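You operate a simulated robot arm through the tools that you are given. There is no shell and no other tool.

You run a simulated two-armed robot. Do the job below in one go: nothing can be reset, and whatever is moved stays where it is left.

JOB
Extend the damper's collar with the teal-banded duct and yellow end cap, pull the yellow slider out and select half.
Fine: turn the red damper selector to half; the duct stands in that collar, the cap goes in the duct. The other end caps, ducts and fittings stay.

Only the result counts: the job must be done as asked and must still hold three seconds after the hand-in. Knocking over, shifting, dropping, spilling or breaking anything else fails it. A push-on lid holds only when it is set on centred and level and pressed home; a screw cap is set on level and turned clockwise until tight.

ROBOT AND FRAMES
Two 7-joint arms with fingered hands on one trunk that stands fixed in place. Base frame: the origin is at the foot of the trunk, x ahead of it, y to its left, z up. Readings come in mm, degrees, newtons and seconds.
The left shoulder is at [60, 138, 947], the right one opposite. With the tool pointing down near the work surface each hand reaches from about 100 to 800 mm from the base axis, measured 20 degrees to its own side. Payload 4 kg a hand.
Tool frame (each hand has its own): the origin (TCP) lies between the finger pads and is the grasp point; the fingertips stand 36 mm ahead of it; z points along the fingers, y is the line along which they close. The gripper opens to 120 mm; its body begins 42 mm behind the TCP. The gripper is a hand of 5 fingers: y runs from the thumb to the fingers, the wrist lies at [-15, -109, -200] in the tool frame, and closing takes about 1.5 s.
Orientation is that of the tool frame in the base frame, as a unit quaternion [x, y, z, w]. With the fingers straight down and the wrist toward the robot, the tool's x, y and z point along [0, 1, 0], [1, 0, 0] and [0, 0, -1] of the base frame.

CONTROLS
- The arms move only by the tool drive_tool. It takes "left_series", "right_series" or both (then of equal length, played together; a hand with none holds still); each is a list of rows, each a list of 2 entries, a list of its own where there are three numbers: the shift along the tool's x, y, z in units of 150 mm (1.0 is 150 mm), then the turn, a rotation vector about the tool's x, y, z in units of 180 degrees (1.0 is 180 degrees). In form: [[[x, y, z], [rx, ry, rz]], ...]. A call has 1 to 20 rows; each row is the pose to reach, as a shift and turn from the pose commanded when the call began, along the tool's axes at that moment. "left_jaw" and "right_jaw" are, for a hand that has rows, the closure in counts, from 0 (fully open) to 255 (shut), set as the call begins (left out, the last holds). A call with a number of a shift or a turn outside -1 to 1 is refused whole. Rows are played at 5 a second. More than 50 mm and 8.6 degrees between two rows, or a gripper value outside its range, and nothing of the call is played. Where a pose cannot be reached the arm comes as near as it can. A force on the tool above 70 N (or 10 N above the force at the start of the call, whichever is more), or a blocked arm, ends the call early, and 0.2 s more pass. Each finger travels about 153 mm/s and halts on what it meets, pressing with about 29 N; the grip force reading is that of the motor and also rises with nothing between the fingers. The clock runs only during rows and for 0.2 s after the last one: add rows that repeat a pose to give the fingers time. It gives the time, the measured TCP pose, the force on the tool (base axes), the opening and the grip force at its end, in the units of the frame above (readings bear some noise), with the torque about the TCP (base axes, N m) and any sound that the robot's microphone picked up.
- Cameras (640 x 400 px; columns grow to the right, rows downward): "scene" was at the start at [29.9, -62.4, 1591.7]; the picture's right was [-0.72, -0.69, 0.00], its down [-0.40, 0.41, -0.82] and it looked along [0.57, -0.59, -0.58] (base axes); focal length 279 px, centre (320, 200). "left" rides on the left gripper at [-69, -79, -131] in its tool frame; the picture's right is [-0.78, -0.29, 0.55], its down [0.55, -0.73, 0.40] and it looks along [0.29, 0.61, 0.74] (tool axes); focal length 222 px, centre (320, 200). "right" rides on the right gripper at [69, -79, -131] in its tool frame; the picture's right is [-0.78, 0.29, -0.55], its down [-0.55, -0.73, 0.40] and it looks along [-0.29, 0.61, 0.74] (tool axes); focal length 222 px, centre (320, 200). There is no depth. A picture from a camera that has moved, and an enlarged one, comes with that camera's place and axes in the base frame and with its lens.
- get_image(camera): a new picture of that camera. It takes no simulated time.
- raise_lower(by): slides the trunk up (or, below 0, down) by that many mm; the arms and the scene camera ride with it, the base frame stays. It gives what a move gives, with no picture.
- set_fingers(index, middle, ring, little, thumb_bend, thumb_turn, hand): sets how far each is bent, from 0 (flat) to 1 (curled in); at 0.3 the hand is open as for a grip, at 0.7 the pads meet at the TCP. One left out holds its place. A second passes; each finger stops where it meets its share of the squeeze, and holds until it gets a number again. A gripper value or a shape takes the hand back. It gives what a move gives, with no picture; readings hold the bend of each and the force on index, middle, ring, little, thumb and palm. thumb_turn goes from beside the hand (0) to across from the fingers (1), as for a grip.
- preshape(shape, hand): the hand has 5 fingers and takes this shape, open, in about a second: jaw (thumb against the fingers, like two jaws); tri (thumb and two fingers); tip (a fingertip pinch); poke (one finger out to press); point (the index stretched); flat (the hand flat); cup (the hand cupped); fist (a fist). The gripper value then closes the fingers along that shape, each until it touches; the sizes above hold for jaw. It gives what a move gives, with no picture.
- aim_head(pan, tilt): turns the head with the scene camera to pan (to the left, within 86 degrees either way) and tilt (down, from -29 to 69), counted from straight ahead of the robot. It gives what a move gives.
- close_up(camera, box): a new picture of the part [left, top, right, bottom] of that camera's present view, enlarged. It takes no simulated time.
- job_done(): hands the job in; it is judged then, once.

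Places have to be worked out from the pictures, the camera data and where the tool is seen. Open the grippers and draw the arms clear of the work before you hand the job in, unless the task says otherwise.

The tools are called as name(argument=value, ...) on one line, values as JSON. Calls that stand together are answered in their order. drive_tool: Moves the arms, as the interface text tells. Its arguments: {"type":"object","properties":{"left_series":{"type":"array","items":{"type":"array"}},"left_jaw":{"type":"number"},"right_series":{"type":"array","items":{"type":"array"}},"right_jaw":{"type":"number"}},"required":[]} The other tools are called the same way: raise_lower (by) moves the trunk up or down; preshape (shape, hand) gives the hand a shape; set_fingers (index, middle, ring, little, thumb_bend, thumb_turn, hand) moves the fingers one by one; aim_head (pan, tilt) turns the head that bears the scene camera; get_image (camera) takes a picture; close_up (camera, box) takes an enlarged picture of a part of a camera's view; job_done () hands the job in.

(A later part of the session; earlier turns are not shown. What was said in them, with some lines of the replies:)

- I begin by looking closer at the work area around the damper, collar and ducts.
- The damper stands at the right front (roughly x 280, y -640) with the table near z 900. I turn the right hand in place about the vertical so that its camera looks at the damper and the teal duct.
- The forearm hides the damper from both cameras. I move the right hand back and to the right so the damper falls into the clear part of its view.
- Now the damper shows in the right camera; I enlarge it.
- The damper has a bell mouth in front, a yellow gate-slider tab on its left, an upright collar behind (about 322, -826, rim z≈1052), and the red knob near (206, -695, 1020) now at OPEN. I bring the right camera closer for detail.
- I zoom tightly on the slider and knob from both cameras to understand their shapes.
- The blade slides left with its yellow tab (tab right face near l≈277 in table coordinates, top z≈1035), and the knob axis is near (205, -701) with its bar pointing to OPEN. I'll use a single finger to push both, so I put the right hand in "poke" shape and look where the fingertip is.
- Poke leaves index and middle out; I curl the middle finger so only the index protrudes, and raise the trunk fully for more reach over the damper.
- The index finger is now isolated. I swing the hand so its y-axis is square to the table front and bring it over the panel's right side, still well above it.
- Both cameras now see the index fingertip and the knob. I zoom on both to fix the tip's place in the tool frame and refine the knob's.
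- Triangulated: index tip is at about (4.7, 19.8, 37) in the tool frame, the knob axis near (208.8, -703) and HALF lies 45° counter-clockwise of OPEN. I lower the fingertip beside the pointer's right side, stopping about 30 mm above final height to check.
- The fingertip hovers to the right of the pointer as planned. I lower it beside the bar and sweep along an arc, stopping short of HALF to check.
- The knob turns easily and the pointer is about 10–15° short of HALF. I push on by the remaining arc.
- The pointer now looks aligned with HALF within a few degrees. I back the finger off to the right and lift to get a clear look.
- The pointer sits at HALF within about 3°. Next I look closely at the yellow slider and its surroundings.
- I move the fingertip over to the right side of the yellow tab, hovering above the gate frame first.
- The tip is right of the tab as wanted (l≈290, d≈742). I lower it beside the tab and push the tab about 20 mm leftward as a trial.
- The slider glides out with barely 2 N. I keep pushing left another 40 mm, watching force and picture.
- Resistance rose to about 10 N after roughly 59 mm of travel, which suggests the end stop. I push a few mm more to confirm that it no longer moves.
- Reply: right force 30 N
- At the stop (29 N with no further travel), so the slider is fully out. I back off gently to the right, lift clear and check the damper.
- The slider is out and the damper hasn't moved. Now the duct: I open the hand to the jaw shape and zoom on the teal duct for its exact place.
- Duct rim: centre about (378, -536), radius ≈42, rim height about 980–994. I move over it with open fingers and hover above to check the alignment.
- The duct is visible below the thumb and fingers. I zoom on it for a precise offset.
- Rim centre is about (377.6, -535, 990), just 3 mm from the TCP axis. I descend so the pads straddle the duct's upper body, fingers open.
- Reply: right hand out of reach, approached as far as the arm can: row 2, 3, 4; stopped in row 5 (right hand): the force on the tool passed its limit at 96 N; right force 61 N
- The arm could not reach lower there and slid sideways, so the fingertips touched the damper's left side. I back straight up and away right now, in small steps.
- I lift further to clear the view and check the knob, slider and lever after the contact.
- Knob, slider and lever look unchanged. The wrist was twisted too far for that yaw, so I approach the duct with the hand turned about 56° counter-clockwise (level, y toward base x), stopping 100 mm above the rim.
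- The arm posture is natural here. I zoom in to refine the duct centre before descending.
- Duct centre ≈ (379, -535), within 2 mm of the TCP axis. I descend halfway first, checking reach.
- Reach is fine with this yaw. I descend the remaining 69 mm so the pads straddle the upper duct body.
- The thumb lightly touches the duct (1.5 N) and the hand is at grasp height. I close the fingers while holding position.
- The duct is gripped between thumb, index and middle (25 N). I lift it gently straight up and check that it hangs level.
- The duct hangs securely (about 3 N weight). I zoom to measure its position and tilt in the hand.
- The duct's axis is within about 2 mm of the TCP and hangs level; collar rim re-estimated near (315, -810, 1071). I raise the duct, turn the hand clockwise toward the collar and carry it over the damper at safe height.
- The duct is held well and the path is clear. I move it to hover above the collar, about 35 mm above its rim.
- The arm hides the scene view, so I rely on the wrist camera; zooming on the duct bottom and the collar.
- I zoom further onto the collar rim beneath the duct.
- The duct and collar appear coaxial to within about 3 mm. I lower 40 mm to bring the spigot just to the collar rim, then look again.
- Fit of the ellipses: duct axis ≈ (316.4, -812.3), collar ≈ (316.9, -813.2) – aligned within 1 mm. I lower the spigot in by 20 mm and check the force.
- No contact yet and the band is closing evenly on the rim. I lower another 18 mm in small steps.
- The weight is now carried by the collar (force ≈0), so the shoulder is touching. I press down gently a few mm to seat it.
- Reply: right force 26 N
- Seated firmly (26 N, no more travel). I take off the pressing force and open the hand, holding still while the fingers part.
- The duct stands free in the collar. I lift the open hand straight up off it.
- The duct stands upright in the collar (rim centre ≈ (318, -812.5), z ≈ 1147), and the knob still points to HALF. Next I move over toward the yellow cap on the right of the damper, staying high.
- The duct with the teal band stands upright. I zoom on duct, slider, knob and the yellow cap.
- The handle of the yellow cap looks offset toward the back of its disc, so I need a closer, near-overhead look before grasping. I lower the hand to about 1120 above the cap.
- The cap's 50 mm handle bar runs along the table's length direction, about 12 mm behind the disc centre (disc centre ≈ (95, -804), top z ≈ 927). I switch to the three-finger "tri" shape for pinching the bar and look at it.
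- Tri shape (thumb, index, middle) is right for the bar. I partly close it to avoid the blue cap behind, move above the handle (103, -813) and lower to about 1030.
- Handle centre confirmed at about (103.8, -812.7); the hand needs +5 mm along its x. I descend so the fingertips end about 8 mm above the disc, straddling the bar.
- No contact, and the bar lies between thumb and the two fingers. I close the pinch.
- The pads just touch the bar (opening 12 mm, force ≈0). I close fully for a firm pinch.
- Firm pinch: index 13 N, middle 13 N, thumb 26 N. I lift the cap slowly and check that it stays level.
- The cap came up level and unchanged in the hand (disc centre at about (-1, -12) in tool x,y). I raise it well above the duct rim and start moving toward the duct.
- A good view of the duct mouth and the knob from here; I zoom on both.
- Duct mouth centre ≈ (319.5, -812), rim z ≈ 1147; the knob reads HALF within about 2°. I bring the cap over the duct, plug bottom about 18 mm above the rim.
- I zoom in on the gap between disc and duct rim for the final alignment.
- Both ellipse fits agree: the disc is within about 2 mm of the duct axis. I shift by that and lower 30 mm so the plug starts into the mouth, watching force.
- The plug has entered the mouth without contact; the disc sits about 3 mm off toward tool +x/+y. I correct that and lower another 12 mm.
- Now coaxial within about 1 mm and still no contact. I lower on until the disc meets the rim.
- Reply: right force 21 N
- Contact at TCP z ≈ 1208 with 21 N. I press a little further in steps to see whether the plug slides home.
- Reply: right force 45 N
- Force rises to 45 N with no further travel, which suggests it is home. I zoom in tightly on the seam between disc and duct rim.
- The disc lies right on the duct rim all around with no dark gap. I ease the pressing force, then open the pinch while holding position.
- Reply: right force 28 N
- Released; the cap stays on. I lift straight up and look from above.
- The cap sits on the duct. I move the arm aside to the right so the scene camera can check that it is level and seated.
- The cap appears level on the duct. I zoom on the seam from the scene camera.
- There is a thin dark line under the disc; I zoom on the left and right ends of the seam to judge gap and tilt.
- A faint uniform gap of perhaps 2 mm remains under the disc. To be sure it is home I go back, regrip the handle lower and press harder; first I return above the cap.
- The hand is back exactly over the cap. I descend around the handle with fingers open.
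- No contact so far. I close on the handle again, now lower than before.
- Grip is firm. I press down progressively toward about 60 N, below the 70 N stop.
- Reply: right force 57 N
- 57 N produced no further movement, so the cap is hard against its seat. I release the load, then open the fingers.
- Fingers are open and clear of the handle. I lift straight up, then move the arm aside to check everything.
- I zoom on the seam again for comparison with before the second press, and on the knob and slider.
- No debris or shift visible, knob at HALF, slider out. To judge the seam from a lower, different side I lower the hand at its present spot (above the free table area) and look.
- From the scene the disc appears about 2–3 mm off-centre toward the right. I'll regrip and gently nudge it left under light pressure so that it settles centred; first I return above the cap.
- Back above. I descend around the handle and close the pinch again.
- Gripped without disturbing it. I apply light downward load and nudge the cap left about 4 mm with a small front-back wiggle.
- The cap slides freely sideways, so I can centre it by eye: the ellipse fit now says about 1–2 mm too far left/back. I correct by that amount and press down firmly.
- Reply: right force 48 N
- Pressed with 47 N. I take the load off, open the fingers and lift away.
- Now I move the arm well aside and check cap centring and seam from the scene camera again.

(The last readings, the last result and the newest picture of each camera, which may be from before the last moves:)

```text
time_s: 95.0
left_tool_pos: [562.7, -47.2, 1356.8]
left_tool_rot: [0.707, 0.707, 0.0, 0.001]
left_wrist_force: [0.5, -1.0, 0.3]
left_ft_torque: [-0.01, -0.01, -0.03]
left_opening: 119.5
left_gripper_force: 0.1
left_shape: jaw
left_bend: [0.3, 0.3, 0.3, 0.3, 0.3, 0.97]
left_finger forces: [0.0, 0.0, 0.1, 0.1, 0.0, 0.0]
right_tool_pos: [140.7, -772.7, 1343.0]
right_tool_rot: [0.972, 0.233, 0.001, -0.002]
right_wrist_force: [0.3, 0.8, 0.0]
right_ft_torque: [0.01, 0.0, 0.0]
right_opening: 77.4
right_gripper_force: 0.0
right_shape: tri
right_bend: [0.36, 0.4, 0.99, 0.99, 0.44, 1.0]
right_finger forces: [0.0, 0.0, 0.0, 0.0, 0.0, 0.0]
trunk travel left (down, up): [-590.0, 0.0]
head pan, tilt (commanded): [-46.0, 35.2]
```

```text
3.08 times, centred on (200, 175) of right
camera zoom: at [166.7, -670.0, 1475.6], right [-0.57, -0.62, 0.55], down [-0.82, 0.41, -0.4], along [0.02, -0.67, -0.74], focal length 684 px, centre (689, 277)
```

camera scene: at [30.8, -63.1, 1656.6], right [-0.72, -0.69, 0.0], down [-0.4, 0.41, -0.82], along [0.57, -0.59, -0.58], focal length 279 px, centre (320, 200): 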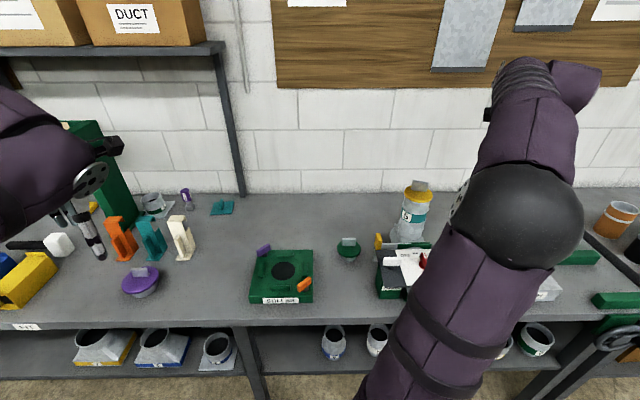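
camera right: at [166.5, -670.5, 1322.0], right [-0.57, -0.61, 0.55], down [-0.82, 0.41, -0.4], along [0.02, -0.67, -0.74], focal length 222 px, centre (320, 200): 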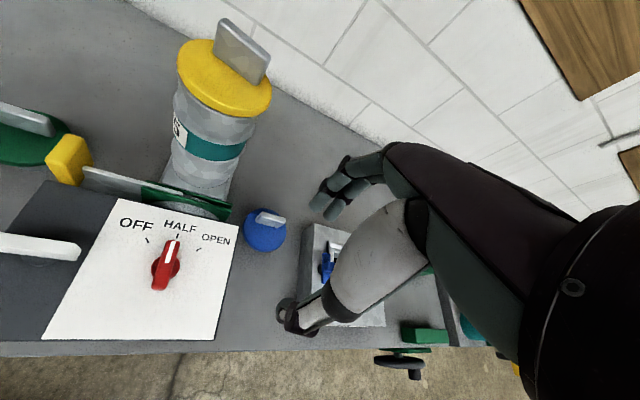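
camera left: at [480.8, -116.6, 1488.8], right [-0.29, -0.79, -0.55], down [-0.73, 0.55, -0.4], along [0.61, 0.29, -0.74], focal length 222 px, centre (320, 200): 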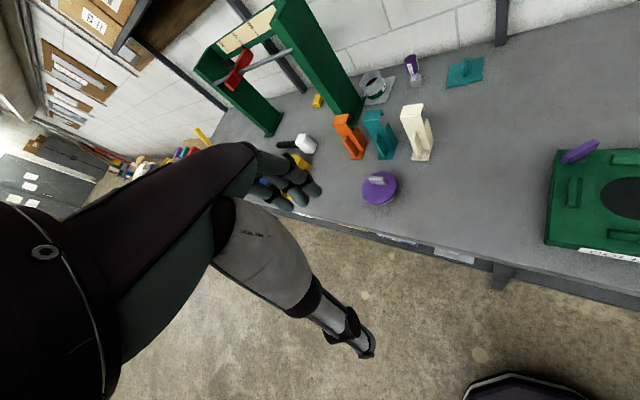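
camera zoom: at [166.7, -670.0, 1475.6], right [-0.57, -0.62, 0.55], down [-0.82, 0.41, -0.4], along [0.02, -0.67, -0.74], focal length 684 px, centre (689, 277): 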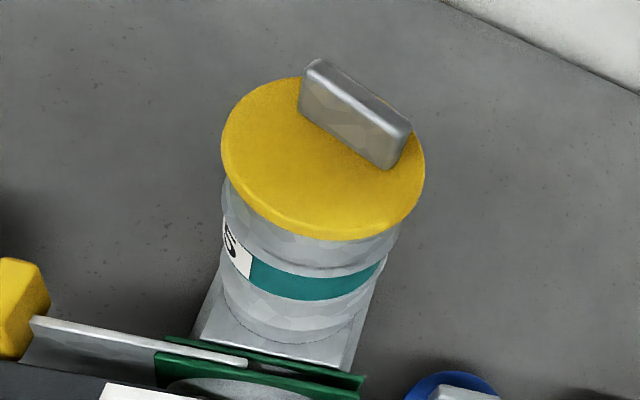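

The dark gap has closed – the disc now sits directly on the rim, centred within about 1 mm. I withdraw the right arm toward the robot, high above everything.

drive_tool(right_jaw=0, right_series=[[[0.08, -0.16, -0.05], [0, 0, 0]], [[0.16, -0.32, -0.1], [0, 0, 0]], [[0.24, -0.48, -0.15], [0, 0, 0]], [[0.32, -0.64, -0.2], [0, 0, 0]], [[0.4, -0.8, -0.25], [0, 0, 0]], [[0.48, -0.96, -0.25], [0, 0, 0]], [[0.48, -0.96, -0.25], [0, 0, 0]]])

drive_tool(right_series=[[[0.05, -0.16, 0], [0, 0, 0]], [[0.1, -0.32, 0], [0, 0, 0]], [[0.15, -0.48, 0], [0, 0, 0]], [[0.2, -0.64, 0], [0, 0, 0]], [[0.25, -0.8, 0], [0, 0, 0]], [[0.25, -0.8, 0], [0, 0, 0]]])

get_image(camera="scene")

get_image(camera="right")

```text
time_s: 96.6
left_tool_pos: [561.9, -47.3, 1357.2]
left_tool_rot: [0.708, 0.706, 0.001, 0.0]
left_wrist_force: [0.4, -0.2, 0.1]
left_ft_torque: [0.0, -0.01, -0.02]
left_opening: 119.8
left_gripper_force: 0.1
left_shape: jaw
left_bend: [0.3, 0.3, 0.3, 0.3, 0.3, 0.97]
left_finger forces: [0.1, 0.0, 0.0, 0.1, 0.0, 0.0]
right_tool_pos: [140.3, -612.9, 1382.8]
right_tool_rot: [0.973, 0.232, 0.0, -0.001]
right_wrist_force: [0.5, 0.6, -0.2]
right_ft_torque: [-0.01, -0.01, 0.02]
right_opening: 119.6
right_gripper_force: 0.1
right_shape: tri
right_bend: [0.3, 0.3, 0.99, 0.99, 0.3, 0.97]
right_finger forces: [0.0, 0.0, 0.1, 0.0, 0.0, 0.1]
trunk travel left (down, up): [-590.0, 0.0]
head pan, tilt (commanded): [-46.0, 35.2]
```

```text
time_s: 98.0
left_tool_pos: [561.3, -47.0, 1356.8]
left_tool_rot: [0.708, 0.707, 0.0, 0.0]
left_wrist_force: [0.2, -0.6, -0.8]
left_ft_torque: [-0.01, -0.01, -0.02]
left_opening: 119.7
left_gripper_force: 0.1
left_shape: jaw
left_bend: [0.3, 0.3, 0.3, 0.3, 0.3, 0.97]
left_finger forces: [0.0, 0.0, 0.0, 0.0, 0.0, 0.1]
right_tool_pos: [120.8, -487.1, 1382.1]
right_tool_rot: [0.973, 0.231, 0.001, -0.003]
right_wrist_force: [0.1, -1.0, 0.4]
right_ft_torque: [0.0, 0.02, -0.02]
right_opening: 119.7
right_gripper_force: 0.1
right_shape: tri
right_bend: [0.3, 0.3, 0.99, 0.99, 0.3, 0.97]
right_finger forces: [0.0, 0.1, 0.0, 0.0, 0.1, 0.1]
trunk travel left (down, up): [-590.0, 0.0]
head pan, tilt (commanded): [-46.0, 35.2]
```

```text
taken
camera scene: at [30.1, -63.1, 1656.7], right [-0.72, -0.69, 0.0], down [-0.4, 0.41, -0.82], along [0.57, -0.59, -0.58], focal length 279 px, centre (320, 200)
```

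scene: 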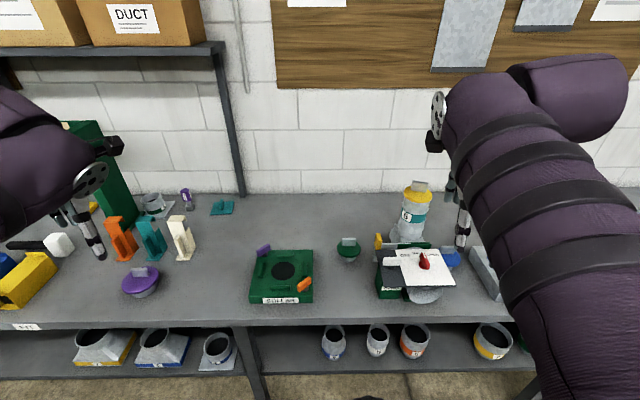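

```text
taken
camera right: at [147.9, -385.4, 1513.9], right [-0.57, -0.62, 0.54], down [-0.82, 0.41, -0.4], along [0.02, -0.67, -0.74], focal length 222 px, centre (320, 200)
```

right: 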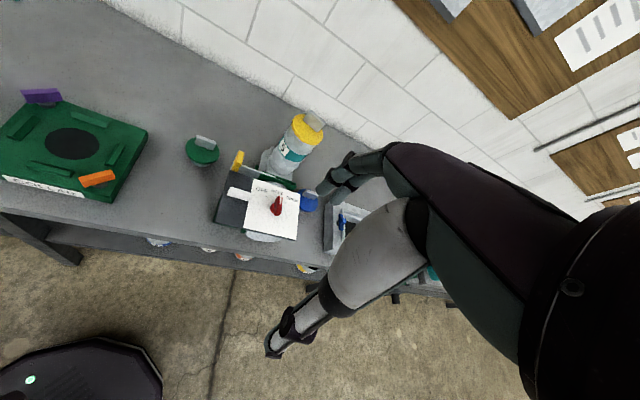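

Now the scene camera sees everything; I check details of the damper, knob, duct, cap and the neighbouring parts.

close_up(camera="scene", box=[365, 170, 475, 310])

close_up(camera="scene", box=[390, 235, 455, 290])

close_up(camera="scene", box=[370, 200, 490, 310])

close_up(camera="right", box=[190, 100, 350, 250])

```text
2.86 times, centred on (420, 240) of scene
camera zoom: at [30.1, -63.1, 1656.7], right [-0.72, -0.69, 0.0], down [-0.4, 0.41, -0.82], along [0.57, -0.59, -0.58], focal length 798 px, centre (34, 86)
```

zoom: 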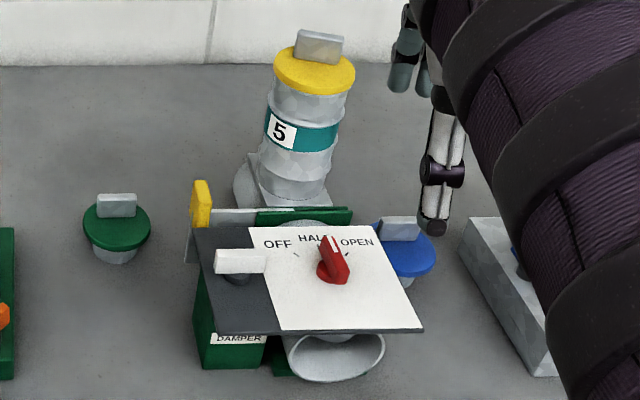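

```text
7.27 times, centred on (422, 262) of scene
camera zoom: at [30.1, -63.1, 1656.7], right [-0.72, -0.69, 0.0], down [-0.4, 0.41, -0.82], along [0.57, -0.59, -0.58], focal length 2031 px, centre (-426, -254)
```

zoom: 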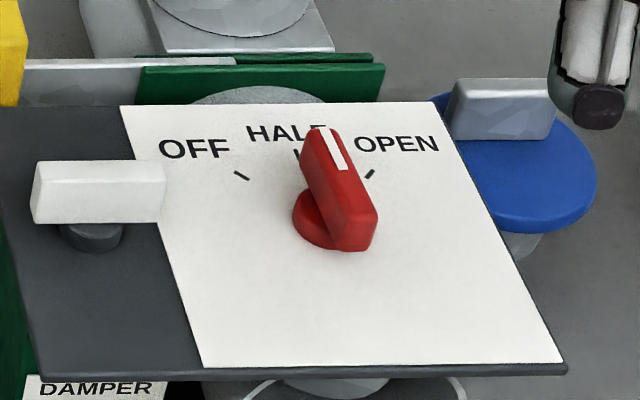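

```text
3.64 times, centred on (430, 255) of scene
camera zoom: at [30.1, -63.1, 1656.7], right [-0.72, -0.69, 0.0], down [-0.4, 0.41, -0.82], along [0.57, -0.59, -0.58], focal length 1016 px, centre (-80, 0)
```

zoom: 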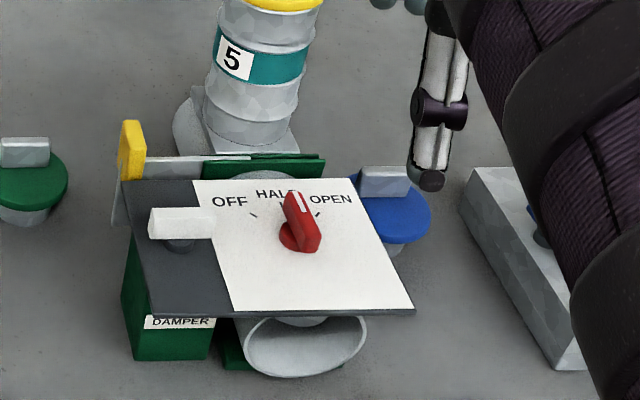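

```text
2.67 times, centred on (270, 175) of right
camera zoom: at [147.9, -385.4, 1513.9], right [-0.57, -0.62, 0.54], down [-0.82, 0.41, -0.4], along [0.02, -0.67, -0.74], focal length 592 px, centre (453, 267)
```

zoom: 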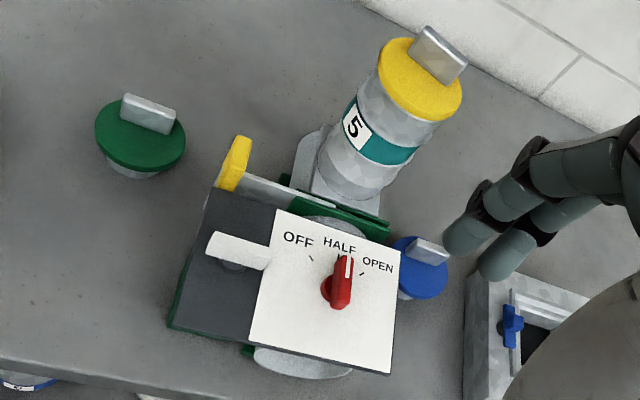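

Everything checks out: pointer at HALF (within ~2°), slider out, duct upright in the damper's collar, yellow cap seated, other parts in place. I open the right hand fully and take a last look before handing in.

preshape(shape="jaw", hand="right")

drive_tool(right_series=[[[0, -0.15, -0.1], [0, 0, 0]], [[0, -0.3, -0.2], [0, 0, 0]], [[0, -0.4, -0.2], [0, 0, 0]], [[0, -0.4, -0.2], [0, 0, 0]], [[0, -0.4, -0.2], [0, 0, 0]]])

get_image(camera="scene")

close_up(camera="scene", box=[365, 170, 475, 310])

```text
time_s: 98.9
left_tool_pos: [561.4, -45.5, 1358.0]
left_tool_rot: [0.707, 0.707, 0.001, 0.0]
left_wrist_force: [0.1, 0.6, -0.6]
left_ft_torque: [0.0, -0.01, 0.01]
left_opening: 119.7
left_gripper_force: 0.2
left_shape: jaw
left_bend: [0.3, 0.3, 0.3, 0.3, 0.3, 0.97]
left_finger forces: [0.0, 0.0, 0.0, 0.0, 0.1, 0.0]
right_tool_pos: [121.2, -485.9, 1381.4]
right_tool_rot: [0.973, 0.233, 0.0, -0.001]
right_wrist_force: [-0.4, 0.9, -0.5]
right_ft_torque: [-0.01, 0.02, 0.02]
right_opening: 119.7
right_gripper_force: 0.0
right_shape: jaw
right_bend: [0.3, 0.3, 0.3, 0.3, 0.3, 0.97]
right_finger forces: [0.0, 0.1, 0.1, 0.0, 0.0, 0.0]
trunk travel left (down, up): [-590.0, 0.0]
head pan, tilt (commanded): [-46.0, 35.2]
```

```text
time_s: 100.1
left_tool_pos: [561.2, -47.5, 1357.1]
left_tool_rot: [0.707, 0.707, 0.001, 0.0]
left_wrist_force: [-0.2, -0.1, 0.3]
left_ft_torque: [0.0, 0.04, 0.01]
left_opening: 119.6
left_gripper_force: 0.0
left_shape: jaw
left_bend: [0.3, 0.3, 0.3, 0.3, 0.3, 0.97]
left_finger forces: [0.0, 0.1, 0.0, 0.0, 0.0, 0.1]
right_tool_pos: [90.5, -431.0, 1412.2]
right_tool_rot: [0.972, 0.233, 0.0, -0.001]
right_wrist_force: [0.3, -0.6, -0.4]
right_ft_torque: [0.01, -0.01, 0.0]
right_opening: 119.9
right_gripper_force: 0.1
right_shape: jaw
right_bend: [0.3, 0.3, 0.3, 0.3, 0.3, 0.97]
right_finger forces: [0.0, 0.1, 0.0, 0.0, 0.0, 0.0]
trunk travel left (down, up): [-590.0, 0.0]
head pan, tilt (commanded): [-46.0, 35.2]
```

```text
taken
camera scene: at [29.8, -62.2, 1656.7], right [-0.72, -0.69, 0.0], down [-0.4, 0.41, -0.82], along [0.57, -0.59, -0.58], focal length 279 px, centre (320, 200)
```

scene: 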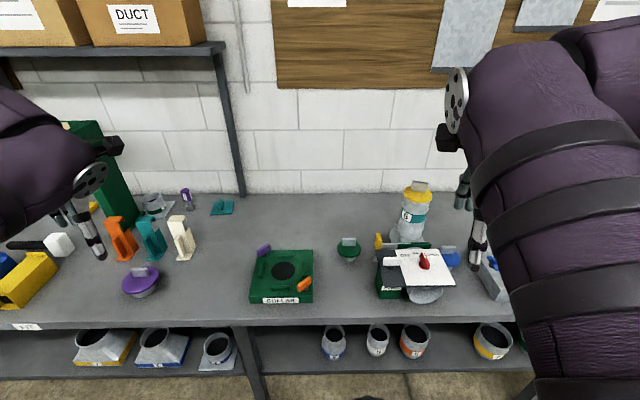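

```text
2.86 times, centred on (420, 240) of scene
camera zoom: at [29.8, -62.2, 1656.7], right [-0.72, -0.69, 0.0], down [-0.4, 0.41, -0.82], along [0.57, -0.59, -0.58], focal length 798 px, centre (34, 86)
```

zoom: 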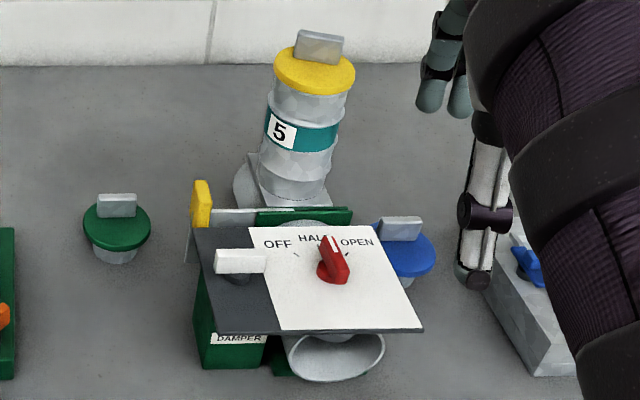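

The result is stable, both hands are open, and the arms are clear of the work. I hand the job in.

job_done()

```text
The job is handed in.
```

I finished the job and handed it in. When I last looked, everything was standing as asked and holding.

- **Damper selector:** the red knob points at HALF, within about 2–3° by my reading of the pictures.
- **Slider:** the yellow slider is pulled out to its end stop, about 60 mm of travel.
- **Duct:** the teal-banded duct stands upright in the damper's collar, pressed down until it went no further.
- **Cap:** the yellow end cap is in the duct, level and centred to about 1 mm. A thin gap showed under it at first, so I re-centred it and pressed it with about 47 N, which closed the gap.

On my first approach to the duct, the arm could not reach and slid sideways. The fingers touched the left side of the damper, with a force reading of up to 96 N. I backed off straight away; later pictures showed the knob, slider, white lever, nearby caps and other fittings in the same places.

Both hands are open and the arms are clear of the bench.
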